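You operate a simulated robot arm through the tools that you are given. There is no shell and no other tool.

You run a simulated robot arm. Do the job below in one go: nothing can be reset, and whatever is moved stays where it is left.

Task
Crank film round both white boxes on the large green table's turntable.
Fine: red lever to FREE, raise the roll for the upper box and leave it up, red lever back to LOCK at the end. Where these are worked on the way, their far stop is far enough and under half their travel is too little: red lever.

Only the result counts: the job must be done as asked and must still hold three seconds after the hand-in. Knocking over, shifting, dropping, spilling or breaking anything else fails it.

Robot
A 7-joint arm with a two-finger parallel gripper, fixed in place. Base frame: the origin is at the foot of the arm, x ahead of it, y to its left, z up. Units: mm, degrees, N and s.
With the tool pointing down near the work surface it reaches from about 420 to 920 mm from the base axis. Its first joint turns from -166.0 to 166.0 degrees. Payload 3.91 kg.
Tool frame: the origin (TCP) lies between the finger pads and is the grasp point; the fingertips stand 30 mm ahead of it; z points along the fingers, y is the line along which they close. Largest opening 110 mm; finger width 20, thickness 10; the body of the gripper, 48 by 112 mm, starts 55 mm behind the TCP.
Orientation is told as [roll, pitch, yaw] about the base's x, y, z axes, in that order, counted from this pose: with the fingers straight down and closing along the base's y, the tool's x points along the base's -x, its y along +y and its z along -z.

Tools
- The arm moves only by the tool jog_arm. Its argument "series" is a list of rows, each a list of 7 numbers: the shift along the tool's x, y, z in units of 25 mm (1.0 is 25 mm), then the turn, a rotation vector about the tool's x, y, z in units of 4 degrees (1.0 is 4 degrees), then the gripper command, from -1 (shut) to 1 (fully open), values between in proportion. In form: [[dx, dy, dz, ax, ay, az, gripper], ...]. A call has 1 to 20 rows; each row shifts and turns the commanded pose from where the row before left it, along the tool's axes as they then stand. A call with a number of a shift or a turn outside -1 to 1 is refused whole. Rows are played at 5 a second. More than 50 mm and 8.6 degrees between two rows, or a gripper value outside its range, and nothing of the call is played. A pose out of reach is approached as far as the arm can. The call stops where the force on the tool passes 60 N (or 10 N more than at its start, if that is more) or the arm is blocked; 0.2 s more then pass. The fingers move at their own pace (about 72 mm/s each) and stop on an object; they squeeze with about 33 N. The grip force told is the motor's: it shows also when the fingers shut on nothing. Time passes only in rows, and 0.2 s behind the last, so rows that do not move let the fingers close. It gives the time, the measured TCP pose, the force on the tool (base axes), the opening and the grip force at its end, in the units of the frame above (readings bear some noise), with the torque about the TCP (base axes, N m) and any sound that the robot's microphone picked up.
- Cameras (640 x 400 px; columns grow to the right, rows downward): "scene" is fixed at [398.9, 650.1, 1119]; the picture's right is [-0.75, -0.66, 0.00], its down [-0.29, 0.33, -0.90] and it looks along [0.59, -0.68, -0.43] (base axes); focal length 292 px, centre (320, 200). "wrist" rides on the gripper at [72, 17, -103] in the tool frame; the picture's right is [-0.23, 0.97, 0.00], its down [-0.76, -0.18, -0.62] and it looks along [-0.61, -0.14, 0.78] (tool axes); focal length 222 px, centre (320, 200). There is no depth. A picture from a camera that has moved, and an enlarged one, comes with that camera's place and axes in the base frame and with its lens.
- snapshot(camera): a new picture of that camera. It takes no simulated time.
- move_column(by): slides the trunk up (or, below 0, down) by that many mm; the arm rides with it, the base frame stays. It gives what a move gives, with no picture.
- enlarge(camera, box): a new picture of the part [left, top, right, bottom] of that camera's present view, enlarged. It takes no simulated time.
- finish_job(): hands the job in; it is judged then, once.

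Nothing tells you positions but the pictures and the camera data. Unless the task says otherwise, let go and move clear before handing in.

The tools are called after "Request:" as a command line: name --pt "numbers of a row" for each row, then --argument value for the rest, lists and objects as JSON in quotes. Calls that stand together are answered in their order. jog_arm: Moves the arm, as the interface text tells. Its arguments: {"type":"object","properties":{"series":{"type":"array","items":{"type":"array","items":{"type":"number"}}}},"required":["series"]} The other tools are called the same way: move_column (by) slides the trunk up or down; snapshot (camera) takes a picture; enlarge (camera, box) takes an enlarged picture of a part of a camera's view; finish_job () hands the job in.

At the start:

```text
time: 0.0
ee_pos: [588.7, 313.4, 968.7]
tool_rot: [0.1, 0.1, 0.0]
ft_force: [0.1, -0.6, -0.9]
ft_torque: [-0.01, 0.02, 0.02]
width: 109.8
finger_force: 0.0
trunk travel left (down, up): [-525.0, 157.0]
```

scene: 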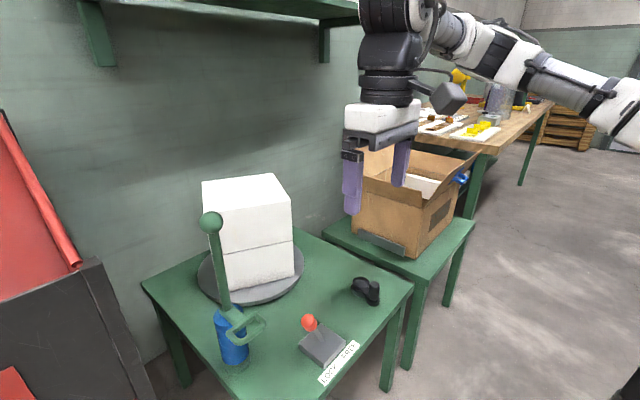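
wrist: 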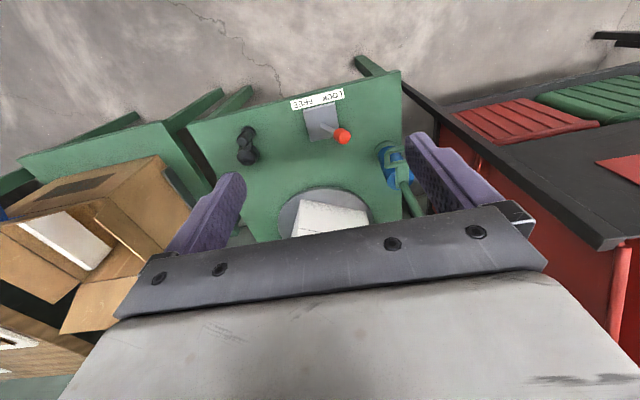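

I see a green table with a turntable carrying two stacked white boxes, a blue film roll on a green pole with a ring handle, a red lever with a LOCK/FREE label, and a black object. I'll take enlarged views to locate everything before moving.

Request:
enlarge --camera "scene" --box '[130, 160, 420, 400]'

Request:
enlarge --camera "wrist" --box '[180, 50, 440, 240]'

Request:
enlarge --camera "scene" --box '[280, 260, 420, 400]'

Request:
enlarge --camera "scene" --box '[180, 200, 300, 380]'

```text
1.67 times, centred on (275, 280) of scene
camera zoom: at [398.9, 650.1, 1119.0], right [-0.75, -0.66, 0.0], down [-0.29, 0.33, -0.9], along [0.59, -0.68, -0.43], focal length 488 px, centre (395, 67)
```

zoom: 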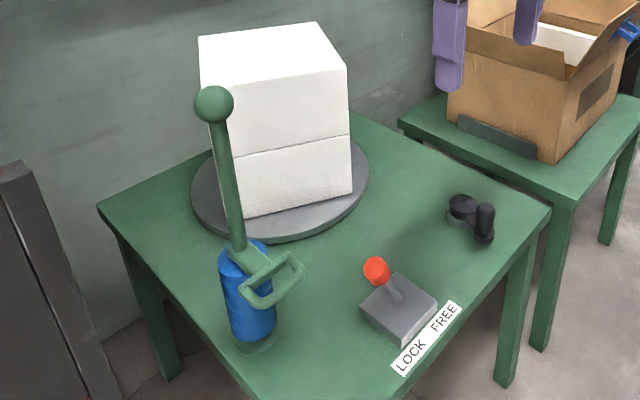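

```text
2.11 times, centred on (310, 145) of wrist
camera zoom: at [515.9, 329.3, 1072.8], right [0.23, 0.97, 0.0], down [0.76, -0.18, 0.62], along [0.61, -0.14, -0.78], focal length 468 px, centre (341, 316)
```

zoom: 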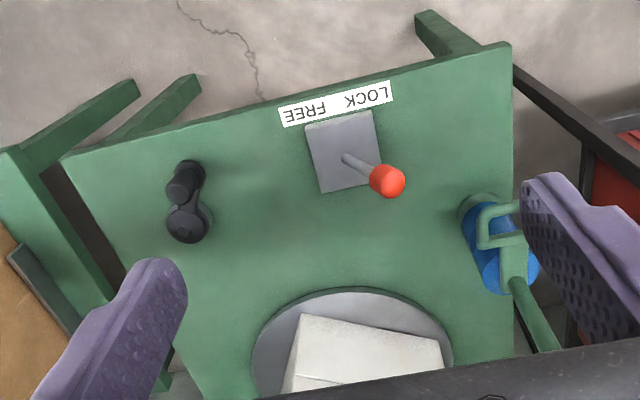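

```text
2.86 times, centred on (350, 330) of scene
camera zoom: at [398.9, 650.1, 1119.0], right [-0.75, -0.66, 0.0], down [-0.29, 0.33, -0.9], along [0.59, -0.68, -0.43], focal length 836 px, centre (234, -171)
```

zoom: 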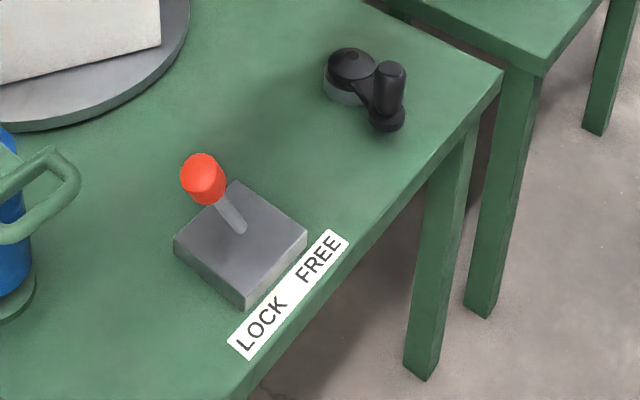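

```text
2.22 times, centred on (240, 290) of scene
camera zoom: at [398.9, 650.1, 1119.0], right [-0.75, -0.66, 0.0], down [-0.29, 0.33, -0.9], along [0.59, -0.68, -0.43], focal length 650 px, centre (498, 0)
```

zoom: 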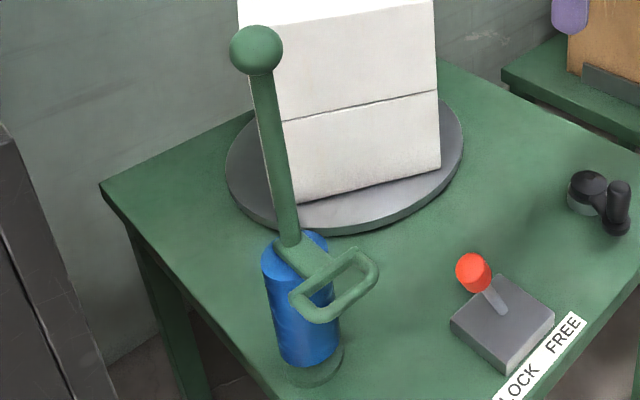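

The lever (ball around [706, 332, 626]) leans to +y, which is the LOCK side. The crank hub is near [747, 71] with its knob near [676, 108], and the film post is near [820, 447]. I'll lower the trunk some way to bring the work into range, then look closer.

Request:
move_column --by -230

Request:
snapshot --camera "wrist"

Request:
snapshot --camera "scene"

```text
time: 2.4
ee_pos: [588.5, 312.3, 738.3]
tool_rot: [0.0, 0.0, 0.0]
ft_force: [-0.6, -0.2, 0.4]
ft_torque: [0.02, -0.03, 0.02]
width: 110.0
finger_force: 0.1
trunk travel left (down, up): [-295.0, 387.0]
```

```text
taken
camera wrist: at [515.8, 329.3, 842.9], right [0.23, 0.97, 0.0], down [0.76, -0.18, 0.62], along [0.61, -0.14, -0.78], focal length 222 px, centre (320, 200)
```

wrist: 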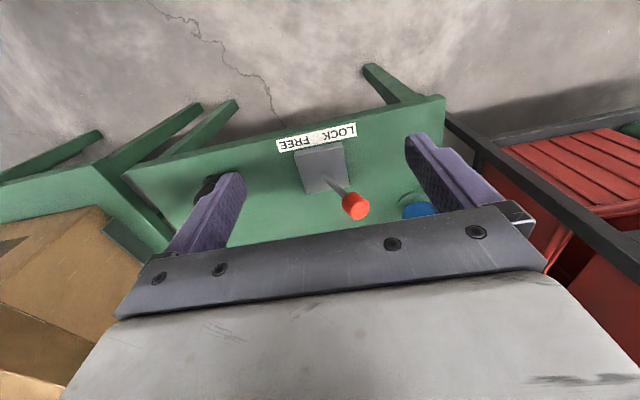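

```text
taken
```

scene: 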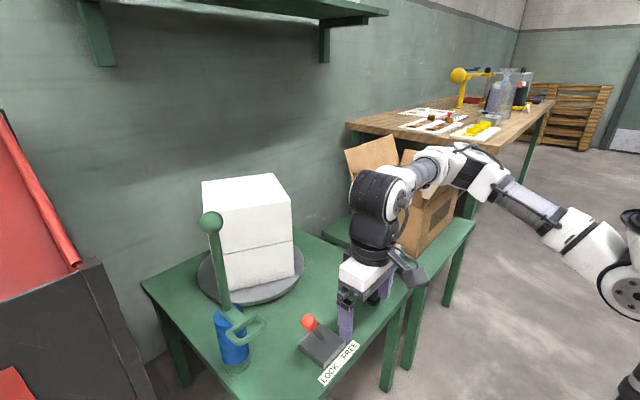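

The lever ball comes out at about [707, 331, 621]. I'll straddle it with the fingers part open before pushing it towards FREE (-y).

Request:
jog_arm --pt "-0.8 0.15 0 0 0 0 0.27" --pt "-0.8 0.15 0 0 0 0 0.27" --pt "-0.8 0.15 0 0 0 0 0.27" --pt "-0.8 0.15 0 0 0 0 0.27" --pt "-0.8 0.15 0 0 0 0 0.27" --pt "-0.74 0 0 0 0 0 0.27" --pt "0 0 0 0 0 0 0.27"

Request:
snapshot --camera "wrist"

Request:
enlarge --camera "scene" --box '[200, 200, 440, 400]'

```text
time: 4.0
ee_pos: [708.9, 332.9, 738.5]
tool_rot: [0.0, 0.0, -0.1]
ft_force: [0.5, 0.9, 0.4]
ft_torque: [0.02, -0.02, -0.01]
width: 69.6
finger_force: 0.1
trunk travel left (down, up): [-295.0, 387.0]
```

```text
taken
camera wrist: at [634.8, 348.8, 842.9], right [0.23, 0.97, 0.0], down [0.76, -0.18, 0.62], along [0.61, -0.14, -0.78], focal length 222 px, centre (320, 200)
```

wrist: 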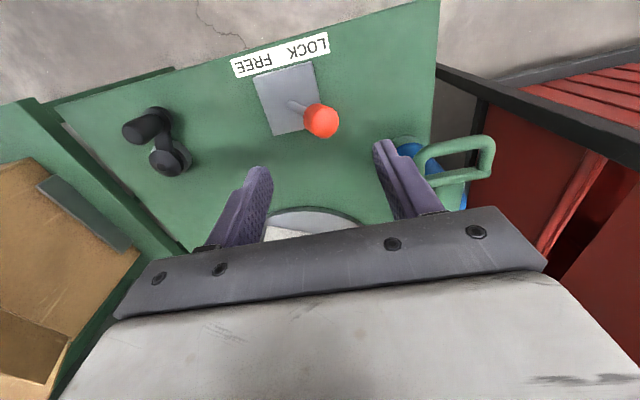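

```text
2.00 times, centred on (320, 300) of scene
camera zoom: at [398.9, 650.1, 1119.0], right [-0.75, -0.66, 0.0], down [-0.29, 0.33, -0.9], along [0.59, -0.68, -0.43], focal length 585 px, centre (320, 0)
```

zoom: 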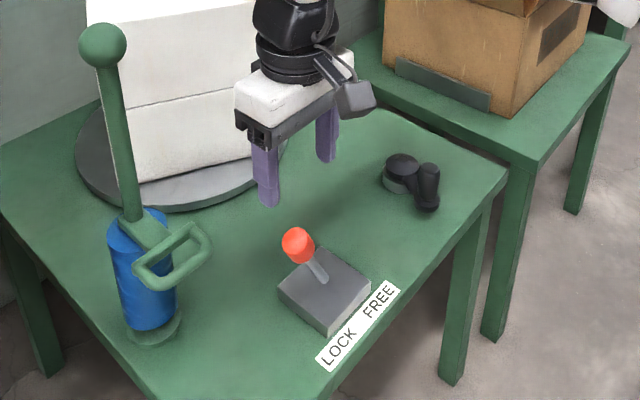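

The ball is centred between the fingers at about [709, 332]. I'll lower around it now.

Request:
jog_arm --pt "0 0 0.8 0 0 0 0.27" --pt "0 0 0.8 0 0 0 0.27" --pt "0 0 0.8 0 0 0 0.27" --pt "0 0 0.8 0 0 0 0.27" --pt "0 0 0.8 0 0 0 0.27" --pt "0 0 0.7 0 0 0 0.27" --pt "0 0 0 0 0 0 0.27"

Request:
enlarge --camera "scene" --box '[240, 240, 440, 400]'

```text
time: 5.6
ee_pos: [707.2, 331.9, 621.7]
tool_rot: [0.0, 0.0, 0.0]
ft_force: [-0.1, -0.2, -0.4]
ft_torque: [0.0, -0.05, 0.02]
width: 69.9
finger_force: 0.1
trunk travel left (down, up): [-295.0, 387.0]
```

```text
2.50 times, centred on (340, 320) of scene
camera zoom: at [398.9, 650.1, 1119.0], right [-0.75, -0.66, 0.0], down [-0.29, 0.33, -0.9], along [0.59, -0.68, -0.43], focal length 731 px, centre (270, -100)
```

zoom: 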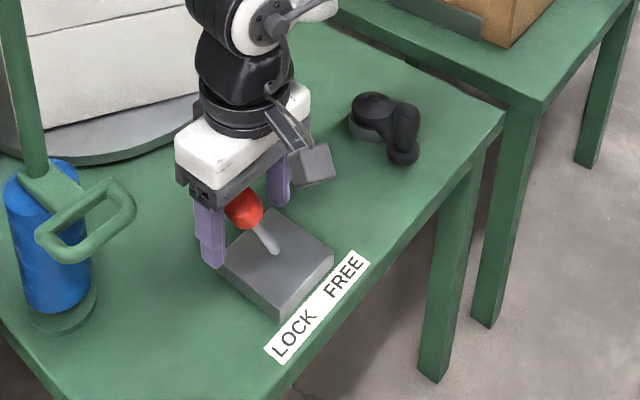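

The fingers straddle the ball as intended. I'll push towards -y (FREE).

Request:
jog_arm --pt "0 -0.4 0 0 0 0 0.27" --pt "0 -0.4 0 0 0 0 0.27" --pt "0 -0.4 0 0 0 0 0.27" --pt "0 -0.4 0 0 0 0 0.27" --pt "0 -0.4 0 0 0 0 0.27" --pt "0 -0.4 0 0 0 0 0.27" --pt "0 -0.4 0 0 0 0 0.27" --pt "0 -0.4 0 0 0 0 0.27" --pt "0 -0.4 0 0 0 0 0.27" --pt "0 -0.4 0 0 0 0 0.27"

Request:
enlarge --camera "scene" --box '[240, 240, 440, 400]'

```text
time: 7.8
ee_pos: [706.7, 231.4, 621.2]
tool_rot: [0.0, 0.0, 0.1]
ft_force: [0.0, 0.7, -0.6]
ft_torque: [0.03, -0.04, 0.03]
width: 70.2
finger_force: 0.4
trunk travel left (down, up): [-295.0, 387.0]
```

```text
2.50 times, centred on (340, 320) of scene
camera zoom: at [398.9, 650.1, 1119.0], right [-0.75, -0.66, 0.0], down [-0.29, 0.33, -0.9], along [0.59, -0.68, -0.43], focal length 731 px, centre (270, -100)
```

zoom: 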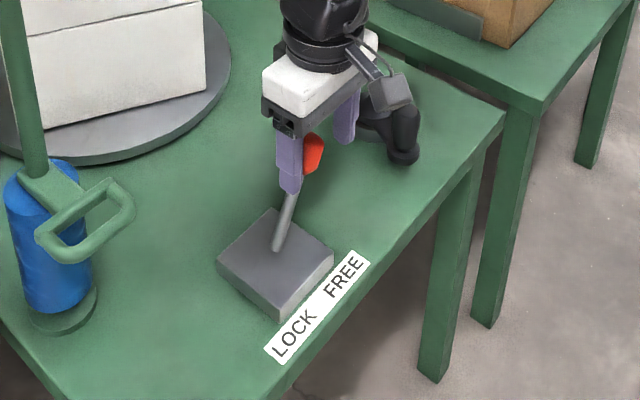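

The lever has moved across with little resistance. I'll keep pushing gently to find the stop.

Request:
jog_arm --pt "0 -0.25 0 0 0 0 0.27" --pt "0 -0.25 0 0 0 0 0.27" --pt "0 -0.25 0 0 0 0 0.27" --pt "0 -0.25 0 0 0 0 0.27" --pt "0 -0.25 0 0 0 0 0.27"

Request:
enlarge --camera "scene" --box '[240, 240, 440, 400]'

```text
time: 8.9
ee_pos: [706.1, 218.6, 623.0]
tool_rot: [1.8, -0.5, 0.8]
ft_force: [4.8, 41.2, -4.7]
ft_torque: [0.1, -0.47, -0.11]
width: 89.9
finger_force: 20.6
trunk travel left (down, up): [-295.0, 387.0]
stopped in row 5: the force on the tool passed its limit at 62 N (the readings are from after the stop); the commanded pose is now the measured one
```

```text
2.50 times, centred on (340, 320) of scene
camera zoom: at [398.9, 650.1, 1119.0], right [-0.75, -0.66, 0.0], down [-0.29, 0.33, -0.9], along [0.59, -0.68, -0.43], focal length 731 px, centre (270, -100)
```

zoom: 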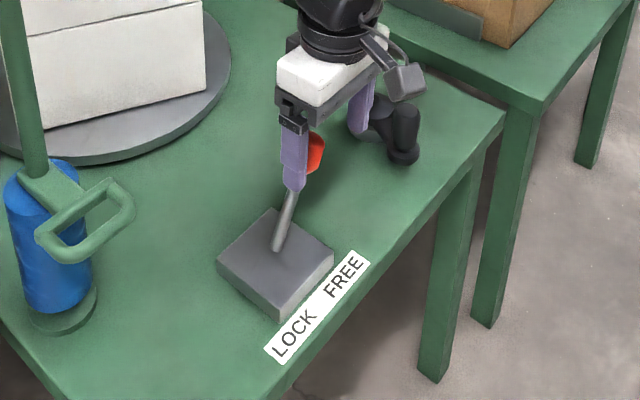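

The lever hit its stop on the FREE side. I'll back off, straighten the tool, rise clear, then view the crank.

Request:
jog_arm --pt "0 0.5 0 0 0 0 0.27" --pt "0 0 0 0.45 0.12 0.2 0.27" --pt "0 0 -0.8 0 0 0 0.27" --pt "0 0 -0.8 0 0 0 0.27" --pt "0 0 -0.8 0 0 0 0.27" --pt "0 0 -0.8 0 0 0 0.27" --pt "0 0 -0.8 0 0 0 0.27" --pt "0 0 0 0 0 0 0.27"

Request:
enlarge --camera "scene" --box '[240, 240, 440, 400]'

Request:
snapshot --camera "wrist"

```text
time: 10.7
ee_pos: [705.7, 227.0, 722.6]
tool_rot: [-0.6, 0.2, -0.3]
ft_force: [-0.8, 0.9, 0.0]
ft_torque: [0.02, -0.03, -0.01]
width: 69.9
finger_force: 0.1
trunk travel left (down, up): [-295.0, 387.0]
```

```text
2.50 times, centred on (340, 320) of scene
camera zoom: at [398.9, 650.1, 1119.0], right [-0.75, -0.66, 0.0], down [-0.29, 0.33, -0.9], along [0.59, -0.68, -0.43], focal length 731 px, centre (270, -100)
```

zoom: 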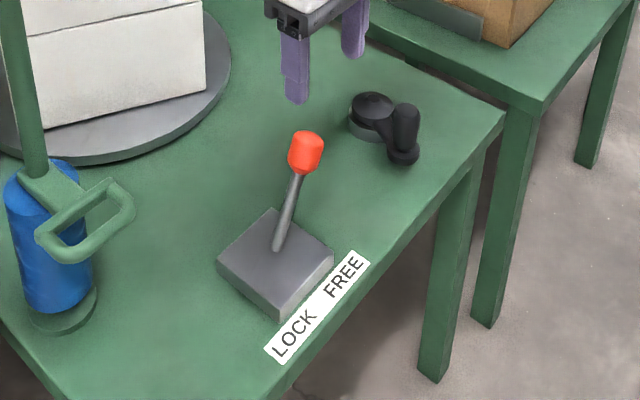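

```text
taken
camera wrist: at [634.0, 245.6, 826.7], right [0.23, 0.97, -0.01], down [0.76, -0.18, 0.62], along [0.6, -0.15, -0.78], focal length 222 px, centre (320, 200)
```

wrist: 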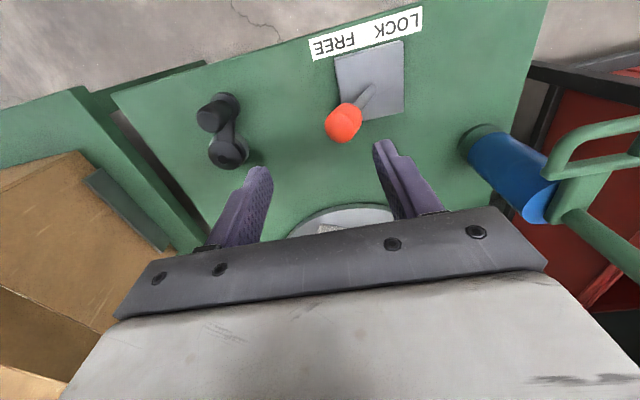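

The lever stays at FREE. I'll move over the crank to see its knob from closer.

Request:
jog_arm --pt "0.3 -0.8 0 -0.15 -0.05 -0.07 0.27" --pt "0.3 -0.8 0 0 0 0 0.27" --pt "0.2 -0.8 0 0 0 0 0.27" --pt "0 -0.8 0 0 0 0 0.27" --pt "0 -0.8 0 0 0 0 0.27" --pt "0 -0.7 0 0 0 0 0.27" --pt "0 0 0 0 0 0 0.27"

Request:
snapshot --camera "wrist"

Request:
enlarge --camera "scene" --box '[300, 220, 440, 340]'

```text
time: 12.3
ee_pos: [686.5, 108.2, 723.3]
tool_rot: [-0.1, 0.0, -0.2]
ft_force: [0.0, -0.5, -1.0]
ft_torque: [-0.02, 0.02, 0.0]
width: 69.8
finger_force: 0.1
trunk travel left (down, up): [-295.0, 387.0]
```

```text
taken
camera wrist: at [613.9, 125.7, 826.9], right [0.23, 0.97, 0.0], down [0.76, -0.18, 0.62], along [0.61, -0.14, -0.78], focal length 222 px, centre (320, 200)
```

wrist: 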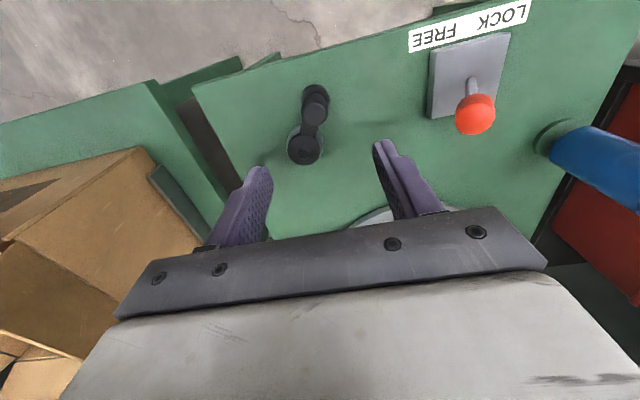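

```text
3.33 times, centred on (370, 280) of scene
camera zoom: at [398.9, 650.1, 1119.0], right [-0.75, -0.66, 0.0], down [-0.29, 0.33, -0.9], along [0.59, -0.68, -0.43], focal length 975 px, centre (153, -67)
```

zoom: 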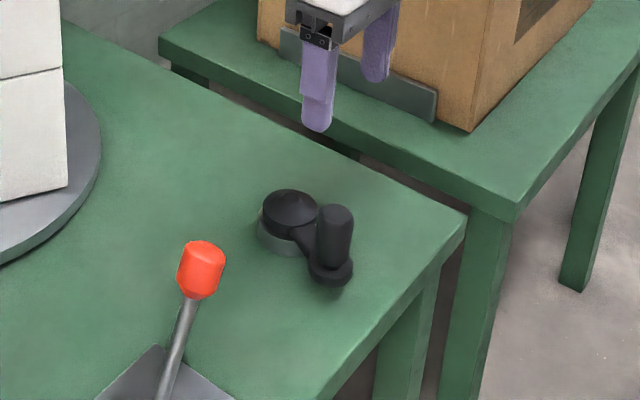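

Request:
enlarge --camera "wrist" --box '[260, 60, 380, 180]'

```text
3.33 times, centred on (320, 120) of wrist
camera zoom: at [613.9, 125.7, 826.9], right [0.23, 0.97, 0.0], down [0.76, -0.18, 0.62], along [0.61, -0.14, -0.78], focal length 740 px, centre (320, 467)
```

zoom: 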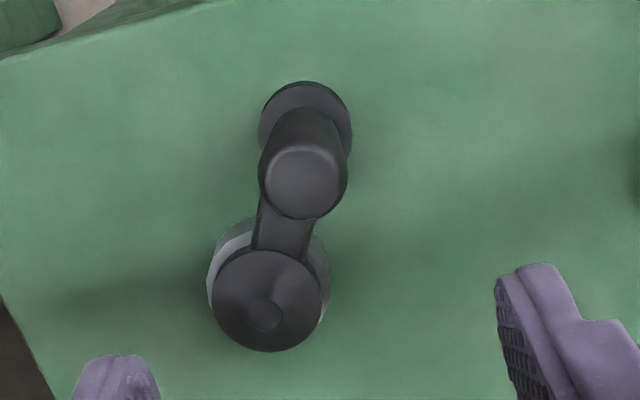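

The crank knob is vertical at about [682, 104.5], z 535–590, and the hub is at [744, 73], so the crank radius is about 70 mm. I'll lower onto the knob.

Request:
jog_arm --pt "0.18 -0.15 0 0 0 0 0.27" --pt "0 0 0.9 0 0 0 0.27" --pt "0 0 0.9 0 0 0 0.27" --pt "0 0 0.9 0 0 0 0.27" --pt "0 0 0.9 0 0 0 0.1" --pt "0 0 0.9 0 0 0 0.1" --pt "0 0 0.9 0 0 0 0.1" --pt "0 0 0.4 0 0 0 0.1" --pt "0 0 0 0 0 0 0.1"

Request:
enlarge --camera "scene" --box '[300, 220, 440, 340]'

Request:
enlarge --camera "wrist" --box '[200, 60, 440, 210]'

```text
time: 14.3
ee_pos: [681.5, 105.5, 578.3]
tool_rot: [-0.1, 0.0, -0.1]
ft_force: [0.5, -0.6, 0.2]
ft_torque: [0.03, 0.01, 0.0]
width: 60.5
finger_force: 0.1
trunk travel left (down, up): [-295.0, 387.0]
```

```text
3.33 times, centred on (370, 280) of scene
camera zoom: at [398.9, 650.1, 1119.0], right [-0.75, -0.66, 0.0], down [-0.29, 0.33, -0.9], along [0.59, -0.68, -0.43], focal length 975 px, centre (153, -67)
```

zoom: 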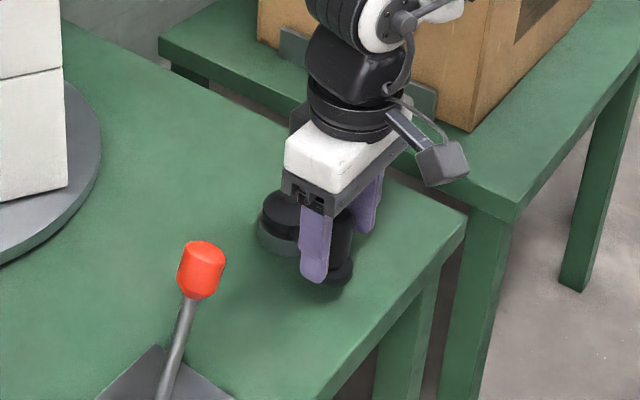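

```text
2.67 times, centred on (320, 135) of wrist
camera zoom: at [609.0, 122.8, 681.9], right [0.23, 0.97, 0.0], down [0.76, -0.18, 0.62], along [0.61, -0.14, -0.78], focal length 592 px, centre (320, 373)
```

zoom: 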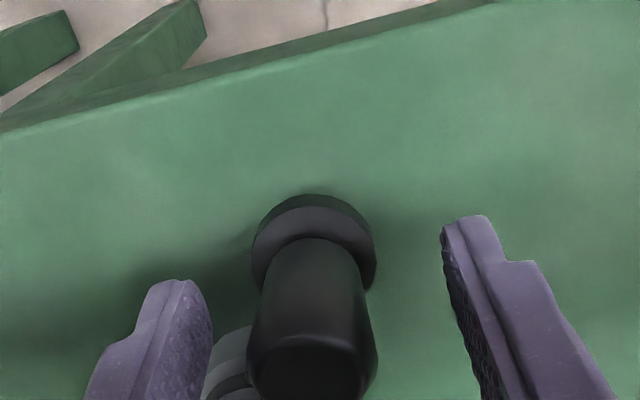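

The knob sits between the fingers. I'll close on it.

Request:
jog_arm --pt "0 0 0 0 0 0 -1" --pt "0 0 0 0 0 0 -1" --pt "0 0 0 0 0 0 -1" --pt "0 0 0 0 0 0 -1"

Request:
enlarge --camera "wrist" --box '[200, 60, 440, 210]'

```text
time: 15.3
ee_pos: [682.5, 105.5, 577.6]
tool_rot: [-0.2, 0.1, -0.2]
ft_force: [9.4, -4.7, -2.8]
ft_torque: [0.0, -0.58, -0.03]
width: 29.2
finger_force: 44.5
trunk travel left (down, up): [-295.0, 387.0]
```

```text
2.67 times, centred on (320, 135) of wrist
camera zoom: at [609.7, 122.3, 681.9], right [0.23, 0.97, 0.0], down [0.76, -0.18, 0.62], along [0.61, -0.14, -0.78], focal length 592 px, centre (320, 373)
```

zoom: 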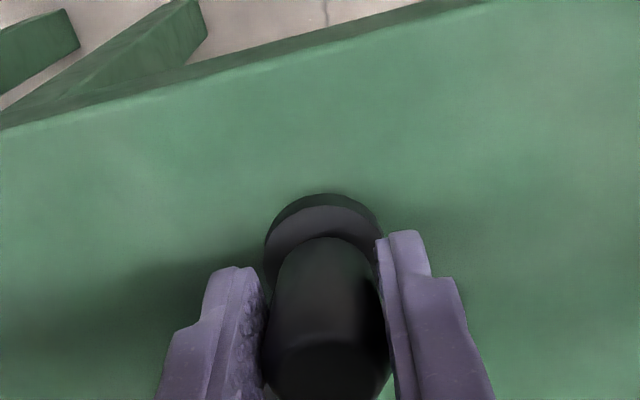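

Gripped at 29 mm width. I'll try a small 30° counter-clockwise turn of the crank about the hub to check the radius and resistance.

Request:
jog_arm --pt "0.185 -0.446 0 0 0 0 -1" --pt "0.104 -0.472 0 0 0 0 -1" --pt "0.021 -0.483 0 0 0 0 -1" --pt "0 0 0 0 0 0 -1"

Request:
snapshot --camera "scene"

Request:
snapshot --camera "wrist"

```text
time: 16.3
ee_pos: [672.2, 70.8, 578.4]
tool_rot: [0.0, 0.2, 0.1]
ft_force: [-8.5, -0.8, 0.5]
ft_torque: [0.18, -0.09, 0.02]
width: 29.0
finger_force: 44.8
trunk travel left (down, up): [-295.0, 387.0]
```

```text
taken
```

scene: 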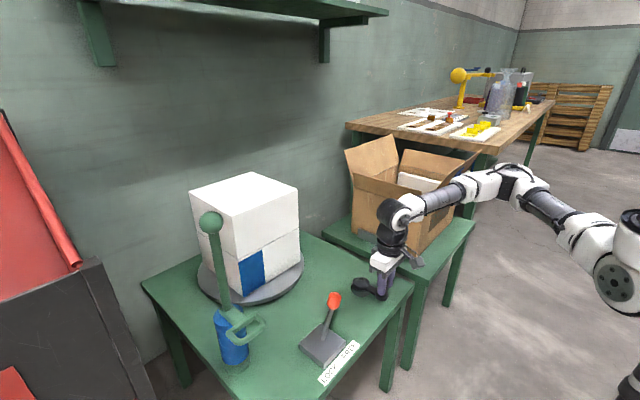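

```text
taken
camera wrist: at [600.5, 87.5, 682.3], right [0.23, 0.97, 0.0], down [0.76, -0.18, 0.62], along [0.6, -0.14, -0.78], focal length 222 px, centre (320, 200)
```

wrist: 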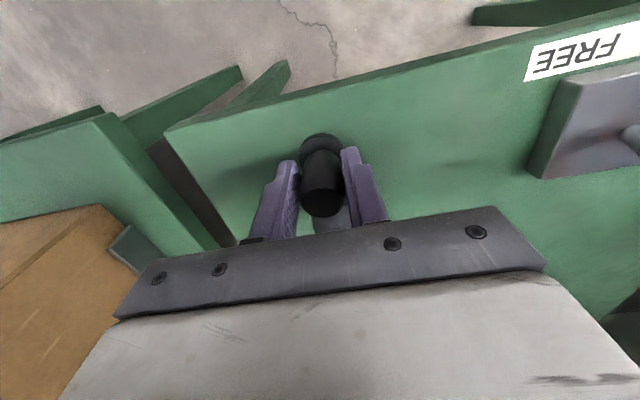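

The crank turns freely: the turntable rotated and a blue film patch appeared on the lower box. I'll continue the circle to the next quadrant and check the fit.

Request:
jog_arm --pt "-0.041 -0.584 0 0 0 0 -1" --pt "-0.161 -0.563 0 0 0 0 -1" --pt "-0.275 -0.517 0 0 0 0 -1" --pt "-0.376 -0.448 0 0 0 0 -1" --pt "-0.461 -0.36 0 0 0 0 -1" --pt "-0.526 -0.257 0 0 0 0 -1"

Request:
snapshot --camera "scene"

```text
time: 17.1
ee_pos: [680.3, 46.1, 577.5]
tool_rot: [1.5, 0.2, 1.1]
ft_force: [2.2, 8.0, -2.2]
ft_torque: [0.45, 0.12, 0.04]
width: 29.1
finger_force: 45.2
trunk travel left (down, up): [-295.0, 387.0]
stopped in row 3: the force on the tool passed its limit at 80 N (the readings are from after the stop); the commanded pose is now the measured one
```

```text
taken
```

scene: 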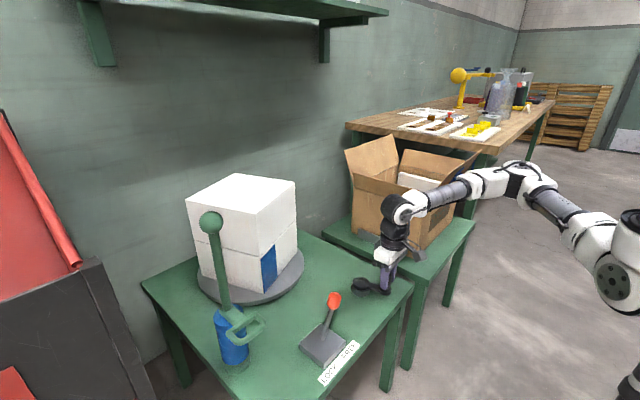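

The move stopped at 80 N, so something resisted. I'll look closely before forcing anything.

Request:
enlarge --camera "scene" --box '[320, 180, 460, 320]'

Request:
enlarge --camera "scene" --box '[170, 160, 330, 310]'

Request:
snapshot --camera "wrist"

Request:
enlarge --camera "wrist" --box '[220, 90, 420, 220]'

```text
2.86 times, centred on (390, 250) of scene
camera zoom: at [398.9, 650.1, 1119.0], right [-0.75, -0.66, 0.0], down [-0.29, 0.33, -0.9], along [0.59, -0.68, -0.43], focal length 836 px, centre (120, 57)
```

zoom: 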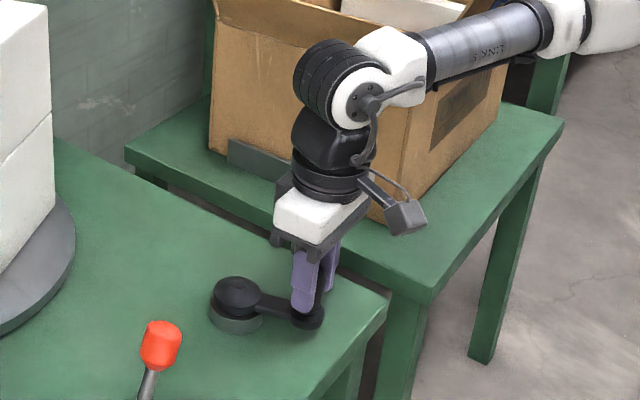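

```text
2.67 times, centred on (250, 235) of scene
camera zoom: at [398.9, 650.1, 1119.0], right [-0.75, -0.66, 0.0], down [-0.29, 0.33, -0.9], along [0.59, -0.68, -0.43], focal length 780 px, centre (507, 107)
```

zoom: 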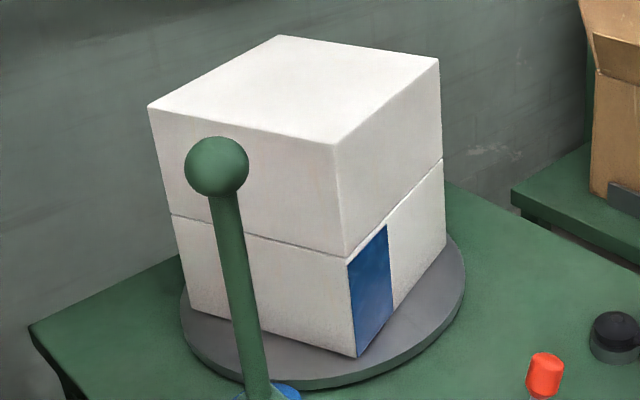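

```text
taken
camera wrist: at [607.3, 58.6, 682.2], right [0.21, 0.98, 0.02], down [0.77, -0.18, 0.62], along [0.61, -0.11, -0.79], focal length 222 px, centre (320, 200)
```

wrist: 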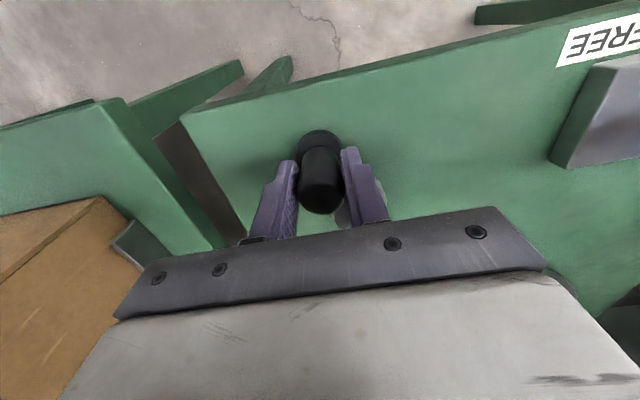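

```text
3.08 times, centred on (320, 155) of wrist
camera zoom: at [607.3, 58.6, 682.2], right [0.21, 0.98, 0.02], down [0.77, -0.18, 0.62], along [0.61, -0.11, -0.79], focal length 684 px, centre (320, 338)
```

zoom: 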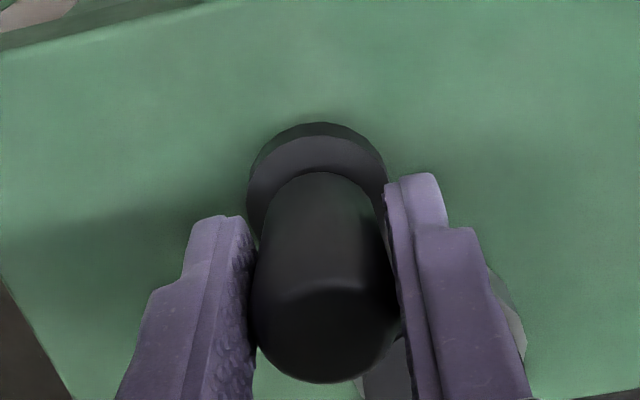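

There is no visible collision. I'll go on in very small steps to see how the resistance behaves.

Request:
jog_arm --pt "0 0 0 0 0 0 -1"

Request:
jog_arm --pt "-0.07 -0.188 0 0 0 0 -1"

Request:
jog_arm --pt "-0.08 -0.18 0 0 0 0 -1"

Request:
jog_arm --pt "-0.09 -0.18 0 0 0 0 -1"

```text
time: 17.5
ee_pos: [681.0, 46.1, 577.4]
tool_rot: [1.4, 0.2, 1.0]
ft_force: [1.1, 15.8, -0.1]
ft_torque: [0.16, -0.06, 0.05]
width: 29.1
finger_force: 45.0
trunk travel left (down, up): [-295.0, 387.0]
```

```text
time: 17.9
ee_pos: [679.5, 45.0, 577.0]
tool_rot: [1.8, 0.3, 1.5]
ft_force: [-5.9, 49.7, -4.0]
ft_torque: [-0.07, -0.58, 0.2]
width: 29.2
finger_force: 45.0
trunk travel left (down, up): [-295.0, 387.0]
```

```text
time: 18.2
ee_pos: [680.8, 45.8, 576.9]
tool_rot: [2.4, 0.3, 1.7]
ft_force: [1.0, 6.7, -2.9]
ft_torque: [0.43, -0.12, 0.03]
width: 29.4
finger_force: 44.6
trunk travel left (down, up): [-295.0, 387.0]
stopped in row 1: the force on the tool passed its limit at 65 N (the readings are from after the stop); the commanded pose is now the measured one
```

```text
time: 18.6
ee_pos: [680.7, 47.4, 576.4]
tool_rot: [2.7, 0.4, 2.1]
ft_force: [-12.8, 36.8, -2.7]
ft_torque: [0.11, -0.71, 0.13]
width: 29.1
finger_force: 44.7
trunk travel left (down, up): [-295.0, 387.0]
```

This is a hard stop in this direction at about 200°, with no obstacle in view. I'll go back clockwise while straightening the tool and watch what the film does.

Request:
jog_arm --pt "0.111 0.374 0 0.22 -0.03 0.17 -1" --pt "0.059 0.386 0 0.22 -0.03 0.17 -1" --pt "0.004 0.391 0 0.22 -0.03 0.17 -1" --pt "-0.05 0.388 0 0 0 0 -1" --pt "0 0 0 0 0 0 -1"

Request:
enlarge --camera "scene" --box '[160, 160, 420, 322]'

```text
time: 19.8
ee_pos: [676.9, 80.3, 576.9]
tool_rot: [-0.4, 0.3, -0.3]
ft_force: [-26.3, 5.4, -7.2]
ft_torque: [-0.01, 0.24, 0.05]
width: 29.2
finger_force: 44.9
trunk travel left (down, up): [-295.0, 387.0]
```

```text
2.46 times, centred on (290, 241) of scene
camera zoom: at [398.9, 650.1, 1119.0], right [-0.75, -0.66, 0.0], down [-0.29, 0.33, -0.9], along [0.59, -0.68, -0.43], focal length 720 px, centre (394, 99)
```

zoom: 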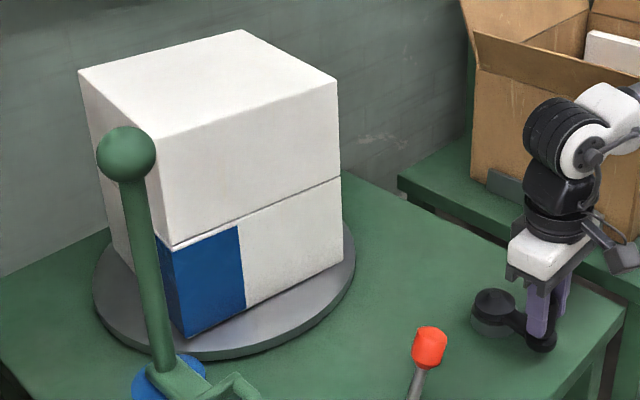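

The box turned back clockwise and the patch stayed on it. I'll continue clockwise with a small radial correction and see whether film is laid that way.

Request:
jog_arm --pt "0.0 0.377 0 0 0 0 -1" --pt "-0.12 0.358 0 0 0 0 -1" --pt "-0.204 0.333 0 0 0 0 -1" --pt "0 0 0 0 0 0 -1"

Request:
enlarge --camera "scene" --box '[160, 160, 420, 322]'

```text
time: 20.8
ee_pos: [687.0, 106.1, 577.2]
tool_rot: [-0.3, -0.1, -0.3]
ft_force: [-14.4, 9.9, -11.4]
ft_torque: [0.26, -0.12, 0.01]
width: 29.1
finger_force: 44.7
trunk travel left (down, up): [-295.0, 387.0]
```

```text
2.46 times, centred on (290, 241) of scene
camera zoom: at [398.9, 650.1, 1119.0], right [-0.75, -0.66, 0.0], down [-0.29, 0.33, -0.9], along [0.59, -0.68, -0.43], focal length 720 px, centre (394, 99)
```

zoom: 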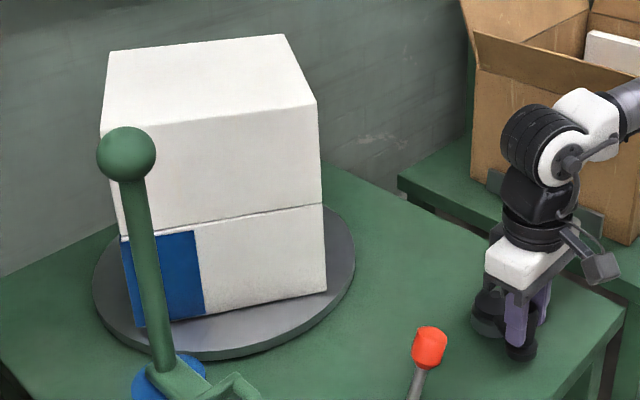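

We're back at about the start angle. I'll keep going clockwise in moderate steps.

Request:
jog_arm --pt "-0.22 0.43 0 0 0 0 -1" --pt "-0.368 0.32 0 0 0 0 -1" --pt "-0.418 0.251 0 0 0 0 -1" --pt "0 0 0 0 0 0 -1"

Request:
enlarge --camera "scene" --box '[160, 160, 420, 322]'

```text
time: 21.8
ee_pos: [713.2, 131.0, 577.2]
tool_rot: [-0.4, -0.2, -0.2]
ft_force: [-5.7, 13.5, -10.8]
ft_torque: [0.09, -0.3, 0.05]
width: 28.9
finger_force: 44.6
trunk travel left (down, up): [-295.0, 387.0]
```

```text
2.46 times, centred on (290, 241) of scene
camera zoom: at [398.9, 650.1, 1119.0], right [-0.75, -0.66, 0.0], down [-0.29, 0.33, -0.9], along [0.59, -0.68, -0.43], focal length 720 px, centre (394, 99)
```

zoom: 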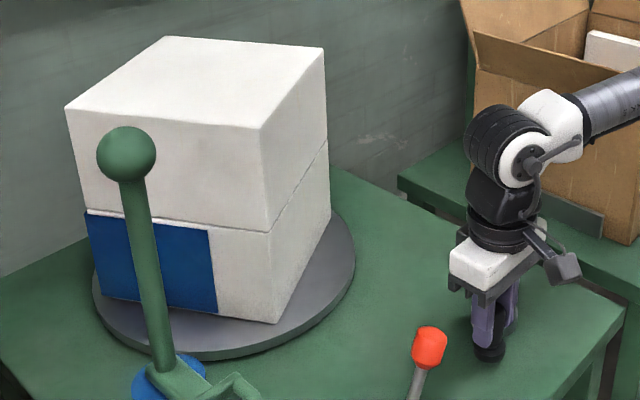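

Film grows clockwise too, so coverage follows the sector passing the roll. I'll continue clockwise towards the far side.

Request:
jog_arm --pt "-0.44 0.215 0 0 0 0 -1" --pt "-0.479 0.093 0 0 0 0 -1" --pt "-0.488 0.009 0 0 0 0 -1" --pt "-0.482 -0.076 0 0 0 0 -1" --pt "-0.461 -0.159 0 0 0 0 -1" --pt "-0.427 -0.237 0 0 0 0 -1" --pt "0 0 0 0 0 0 -1"

Request:
enlarge --camera "scene" --box '[160, 160, 420, 322]'

```text
time: 23.4
ee_pos: [783.8, 128.3, 577.9]
tool_rot: [0.1, -0.4, -0.3]
ft_force: [28.3, 39.9, -8.9]
ft_torque: [0.09, -0.78, 0.11]
width: 29.1
finger_force: 44.8
trunk travel left (down, up): [-295.0, 387.0]
```

```text
2.46 times, centred on (290, 241) of scene
camera zoom: at [398.9, 650.1, 1119.0], right [-0.75, -0.66, 0.0], down [-0.29, 0.33, -0.9], along [0.59, -0.68, -0.43], focal length 720 px, centre (394, 99)
```

zoom: 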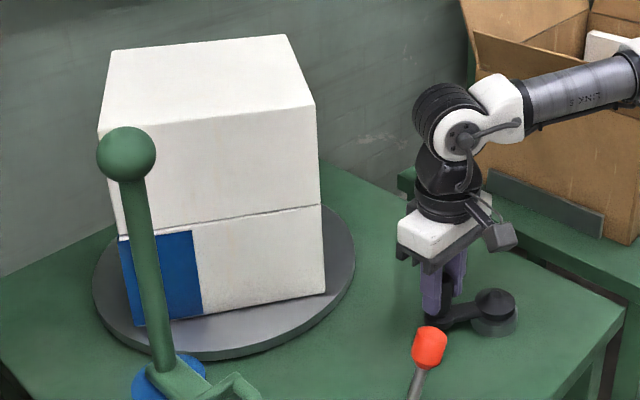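

The turntable is rotating 1:1 with the crank, and film is being laid continuously at the roll's azimuth. I've refined the hub centre to about [746, 70], radius 71, and I'll continue clockwise.

Request:
jog_arm --pt "-0.508 -0.26 0 0 0 0 -1" --pt "-0.325 -0.373 0 0 0 0 -1" --pt "-0.255 -0.424 0 0 0 0 -1" --pt "-0.178 -0.462 0 0 0 0 -1" --pt "-0.094 -0.486 0 0 0 0 -1" --pt "-0.009 -0.495 0 0 0 0 -1" --pt "0 0 0 0 0 0 -1"

Request:
enlarge --camera "scene" --box '[160, 160, 420, 322]'

```text
time: 25.0
ee_pos: [814.7, 61.1, 577.6]
tool_rot: [-0.5, 0.2, -0.5]
ft_force: [12.5, -3.6, -0.6]
ft_torque: [-0.32, 0.74, 0.02]
width: 29.4
finger_force: 44.9
trunk travel left (down, up): [-295.0, 387.0]
```

```text
2.46 times, centred on (290, 241) of scene
camera zoom: at [398.9, 650.1, 1119.0], right [-0.75, -0.66, 0.0], down [-0.29, 0.33, -0.9], along [0.59, -0.68, -0.43], focal length 720 px, centre (394, 99)
```

zoom: 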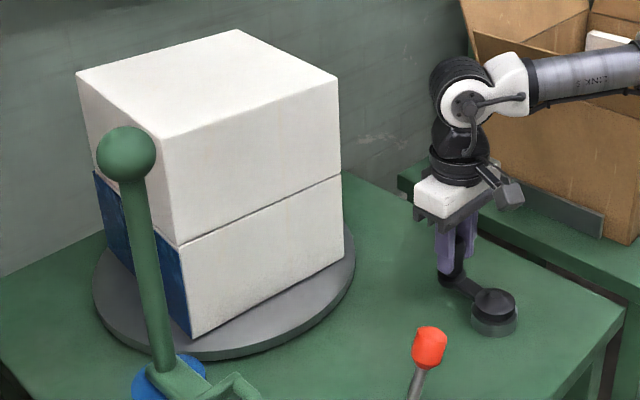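

Turning smoothly, and the box is well clear of the hand. I'll continue clockwise.

Request:
jog_arm --pt "0.078 -0.489 0 0 0 0 -1" --pt "0.161 -0.468 0 0 0 0 -1" --pt "0.24 -0.433 0 0 0 0 -1" --pt "0.311 -0.385 0 0 0 0 -1" --pt "0.373 -0.325 0 0 0 0 -1" --pt "0.424 -0.255 0 0 0 0 -1" --pt "0 0 0 0 0 0 -1"

Request:
enlarge --camera "scene" --box '[160, 160, 420, 322]'

```text
time: 26.6
ee_pos: [774.2, 6.7, 576.4]
tool_rot: [-0.4, 0.2, -0.3]
ft_force: [-7.2, 13.3, -11.7]
ft_torque: [0.11, 0.03, 0.08]
width: 29.1
finger_force: 45.0
trunk travel left (down, up): [-295.0, 387.0]
```

```text
2.46 times, centred on (290, 241) of scene
camera zoom: at [398.9, 650.1, 1119.0], right [-0.75, -0.66, 0.0], down [-0.29, 0.33, -0.9], along [0.59, -0.68, -0.43], focal length 720 px, centre (394, 99)
```

zoom: 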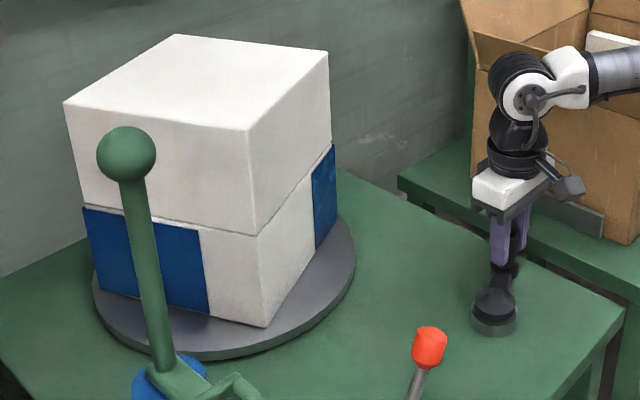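

The film's starting edge is now visible on the right, so about 80° remains to close the lower wrap. Continuing.

Request:
jog_arm --pt "0.462 -0.178 0 0 0 0 -1" --pt "0.486 -0.094 0 0 0 0 -1" --pt "0.495 -0.009 0 0 0 0 -1" --pt "0.489 0.078 0 0 0 0 -1" --pt "0.468 0.161 0 0 0 0 -1" --pt "0.433 0.24 0 0 0 0 -1" --pt "0 0 0 0 0 0 -1"

Request:
enlarge --camera "scene" --box '[160, 160, 420, 322]'

```text
time: 28.2
ee_pos: [707.7, 11.6, 577.7]
tool_rot: [-0.1, -0.4, -0.2]
ft_force: [22.8, 31.4, -8.5]
ft_torque: [-0.15, -0.48, 0.11]
width: 29.0
finger_force: 44.9
trunk travel left (down, up): [-295.0, 387.0]
```

```text
2.46 times, centred on (290, 241) of scene
camera zoom: at [398.9, 650.1, 1119.0], right [-0.75, -0.66, 0.0], down [-0.29, 0.33, -0.9], along [0.59, -0.68, -0.43], focal length 720 px, centre (394, 99)
```

zoom: 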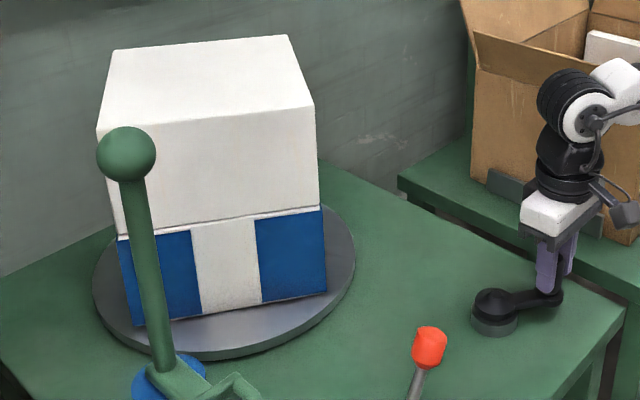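

Only a narrow white strip remains. I'll continue past it with a slight centre correction.

Request:
jog_arm --pt "0.316 0.42 0 0 0 0 -1" --pt "0.32 0.372 0 0 0 0 -1" --pt "0.252 0.416 0 0 0 0 -1" --pt "0.176 0.456 0 0 0 0 -1" --pt "0 0 0 0 0 0 -1"

Request:
enlarge --camera "scene" --box '[160, 160, 420, 322]'

```text
time: 29.4
ee_pos: [679.5, 52.0, 577.7]
tool_rot: [-0.5, 0.1, -0.4]
ft_force: [1.9, -0.1, 4.3]
ft_torque: [-0.14, 0.94, -0.03]
width: 28.9
finger_force: 45.0
trunk travel left (down, up): [-295.0, 387.0]
```

```text
2.46 times, centred on (290, 241) of scene
camera zoom: at [398.9, 650.1, 1119.0], right [-0.75, -0.66, 0.0], down [-0.29, 0.33, -0.9], along [0.59, -0.68, -0.43], focal length 720 px, centre (394, 99)
```

zoom: 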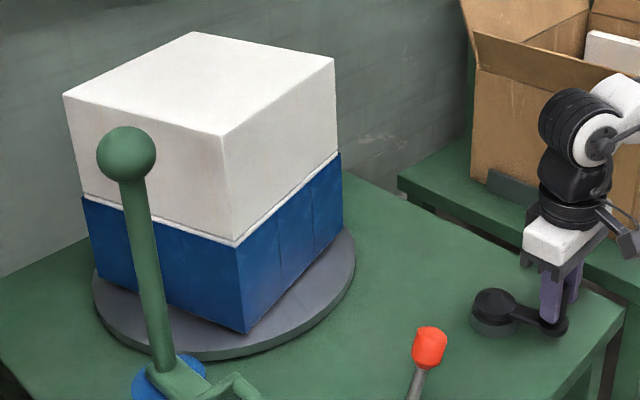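

The lower box is now blue all round as seen from here. I'll overlap by another 60° or so for margin, which brings the net turn past a full revolution.

Request:
jog_arm --pt "0.092 0.48 0 0 0 0 -1" --pt "0.008 0.488 0 0 0 0 -1" --pt "-0.076 0.48 0 0 0 0 -1" --pt "-0.16 0.464 0 0 0 0 -1" --pt "-0.236 0.424 0 0 0 0 -1" --pt "-0.304 0.38 0 0 0 0 -1" --pt "0 0 0 0 0 0 -1"

Request:
snapshot --camera "scene"

Request:
enlarge --camera "scene" --box '[180, 190, 300, 390]'

```text
time: 31.0
ee_pos: [696.2, 120.5, 578.1]
tool_rot: [-0.5, -0.1, -0.4]
ft_force: [-2.7, 4.8, -2.9]
ft_torque: [0.18, 0.53, 0.03]
width: 29.2
finger_force: 44.9
trunk travel left (down, up): [-295.0, 387.0]
```

```text
taken
```

scene: 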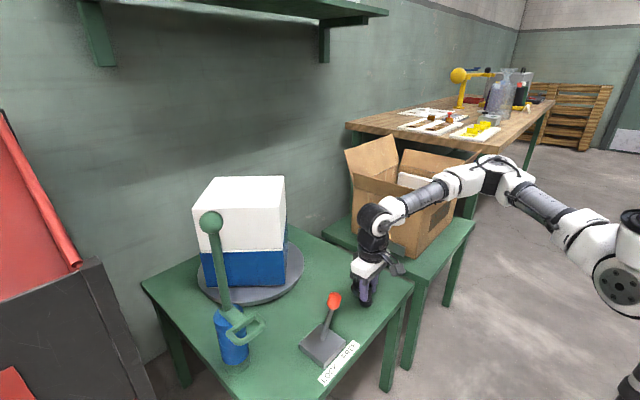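

```text
2.00 times, centred on (240, 290) of scene
camera zoom: at [398.9, 650.1, 1119.0], right [-0.75, -0.66, 0.0], down [-0.29, 0.33, -0.9], along [0.59, -0.68, -0.43], focal length 585 px, centre (480, 20)
```

zoom: 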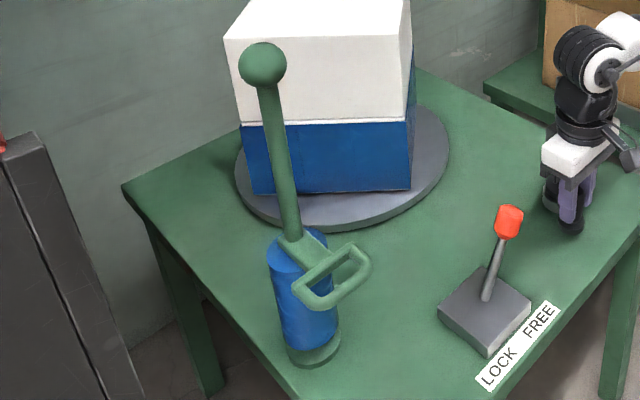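

The lower box is wrapped. I'll release the knob, rise clear and move over to look at the roll's D-handle.

Request:
jog_arm --pt "0 0 0 0 0 0 0.1" --pt "0 0 0 0 0 0 0.1" --pt "0 0 0 0 0 0 0.1" --pt "0 0 -0.8 0 0 0 0.1" --pt "0 0 -0.9 0 0 0 0.1" --pt "0 0 -0.9 0 0 0 0.1" --pt "0 0 -0.9 0 0 0 0.1" --pt "0 0 -0.9 0 0 0 0.1" --pt "0 0 -0.9 0 0 0 0.1" --pt "0 0 -0.9 0 0 0 0.1" --pt "0 0 -0.9 0 0 0 0.1" --pt "0 0 -0.9 0 0 0 0.1" --pt "0 0 -0.9 0 0 0 0.1" --pt "0 0 0 0 0 0 0.1"

Request:
jog_arm --pt "0.2 0.9 0 0 0 0 0.1" --pt "0.2 0.95 0 0 0 0 0.1" --pt "0.2 0.95 0 0 0 0 0.1" --pt "0.2 0.95 0 0 0 0 0.1" --pt "0.2 0.95 0 0 0 0 0.1" --pt "0.2 0.95 0 0 0 0 0.1" --pt "0.2 0.95 0 0 0 0 0.1" --pt "0.2 0.95 0 0 0 0 0.1" --pt "0.2 0.95 0 0 0 0 0.1" --pt "0.2 0.95 0 0 0 0 0.1" --pt "0.2 0.9 0 0 0 0 0.1" --pt "0 0.9 0 0 0 0 0.1" --pt "0 0 0 0 0 0 0.1"

Request:
snapshot --camera "wrist"

Request:
snapshot --camera "scene"

```text
time: 34.0
ee_pos: [696.3, 121.6, 801.6]
tool_rot: [-0.4, -0.1, -0.4]
ft_force: [0.2, -0.2, 0.4]
ft_torque: [0.0, 0.0, 0.03]
width: 60.6
finger_force: 0.0
trunk travel left (down, up): [-295.0, 387.0]
```

```text
time: 36.8
ee_pos: [643.7, 403.4, 797.6]
tool_rot: [-0.3, -0.1, -0.3]
ft_force: [0.8, 0.1, 0.0]
ft_torque: [0.01, 0.03, -0.03]
width: 60.4
finger_force: 0.0
trunk travel left (down, up): [-295.0, 387.0]
```

```text
taken
camera wrist: at [571.1, 421.4, 901.5], right [0.23, 0.97, -0.01], down [0.76, -0.18, 0.63], along [0.61, -0.15, -0.78], focal length 222 px, centre (320, 200)
```

wrist: 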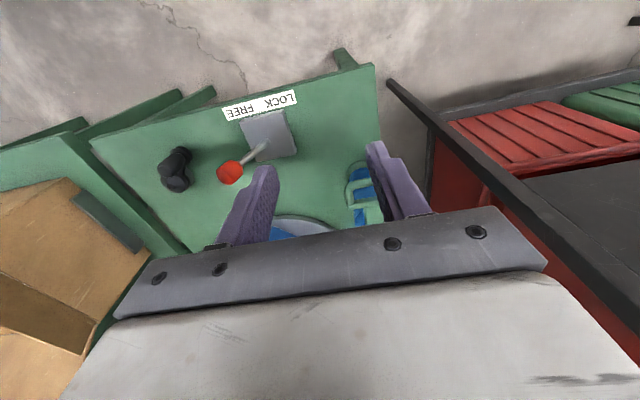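

```text
taken
```

scene: 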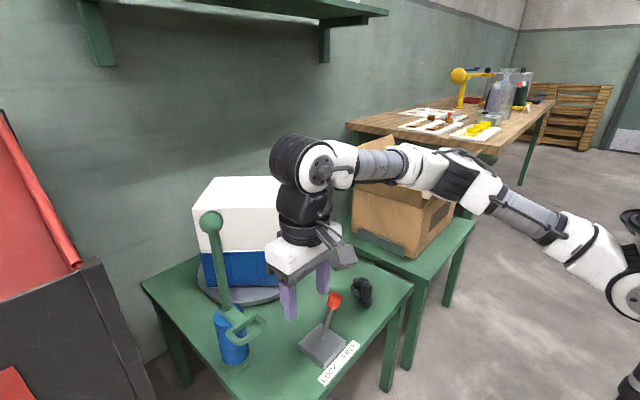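

Request:
enlarge --camera "wrist" --box '[310, 140, 430, 230]'

Request:
enlarge --camera "scene" --box '[190, 290, 290, 380]'

```text
4.44 times, centred on (370, 185) of wrist
camera zoom: at [571.1, 421.4, 901.5], right [0.23, 0.97, -0.01], down [0.76, -0.18, 0.63], along [0.61, -0.15, -0.78], focal length 987 px, centre (98, 267)
```

zoom: 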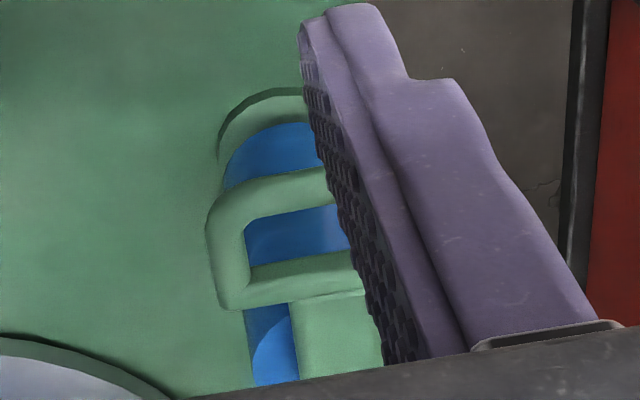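

```text
4.44 times, centred on (240, 335) of scene
camera zoom: at [398.9, 650.1, 1119.0], right [-0.75, -0.66, 0.0], down [-0.29, 0.33, -0.9], along [0.59, -0.68, -0.43], focal length 1300 px, centre (676, -400)
```

zoom: 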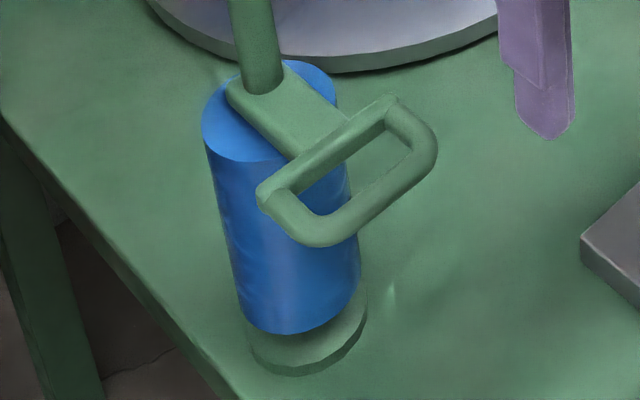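

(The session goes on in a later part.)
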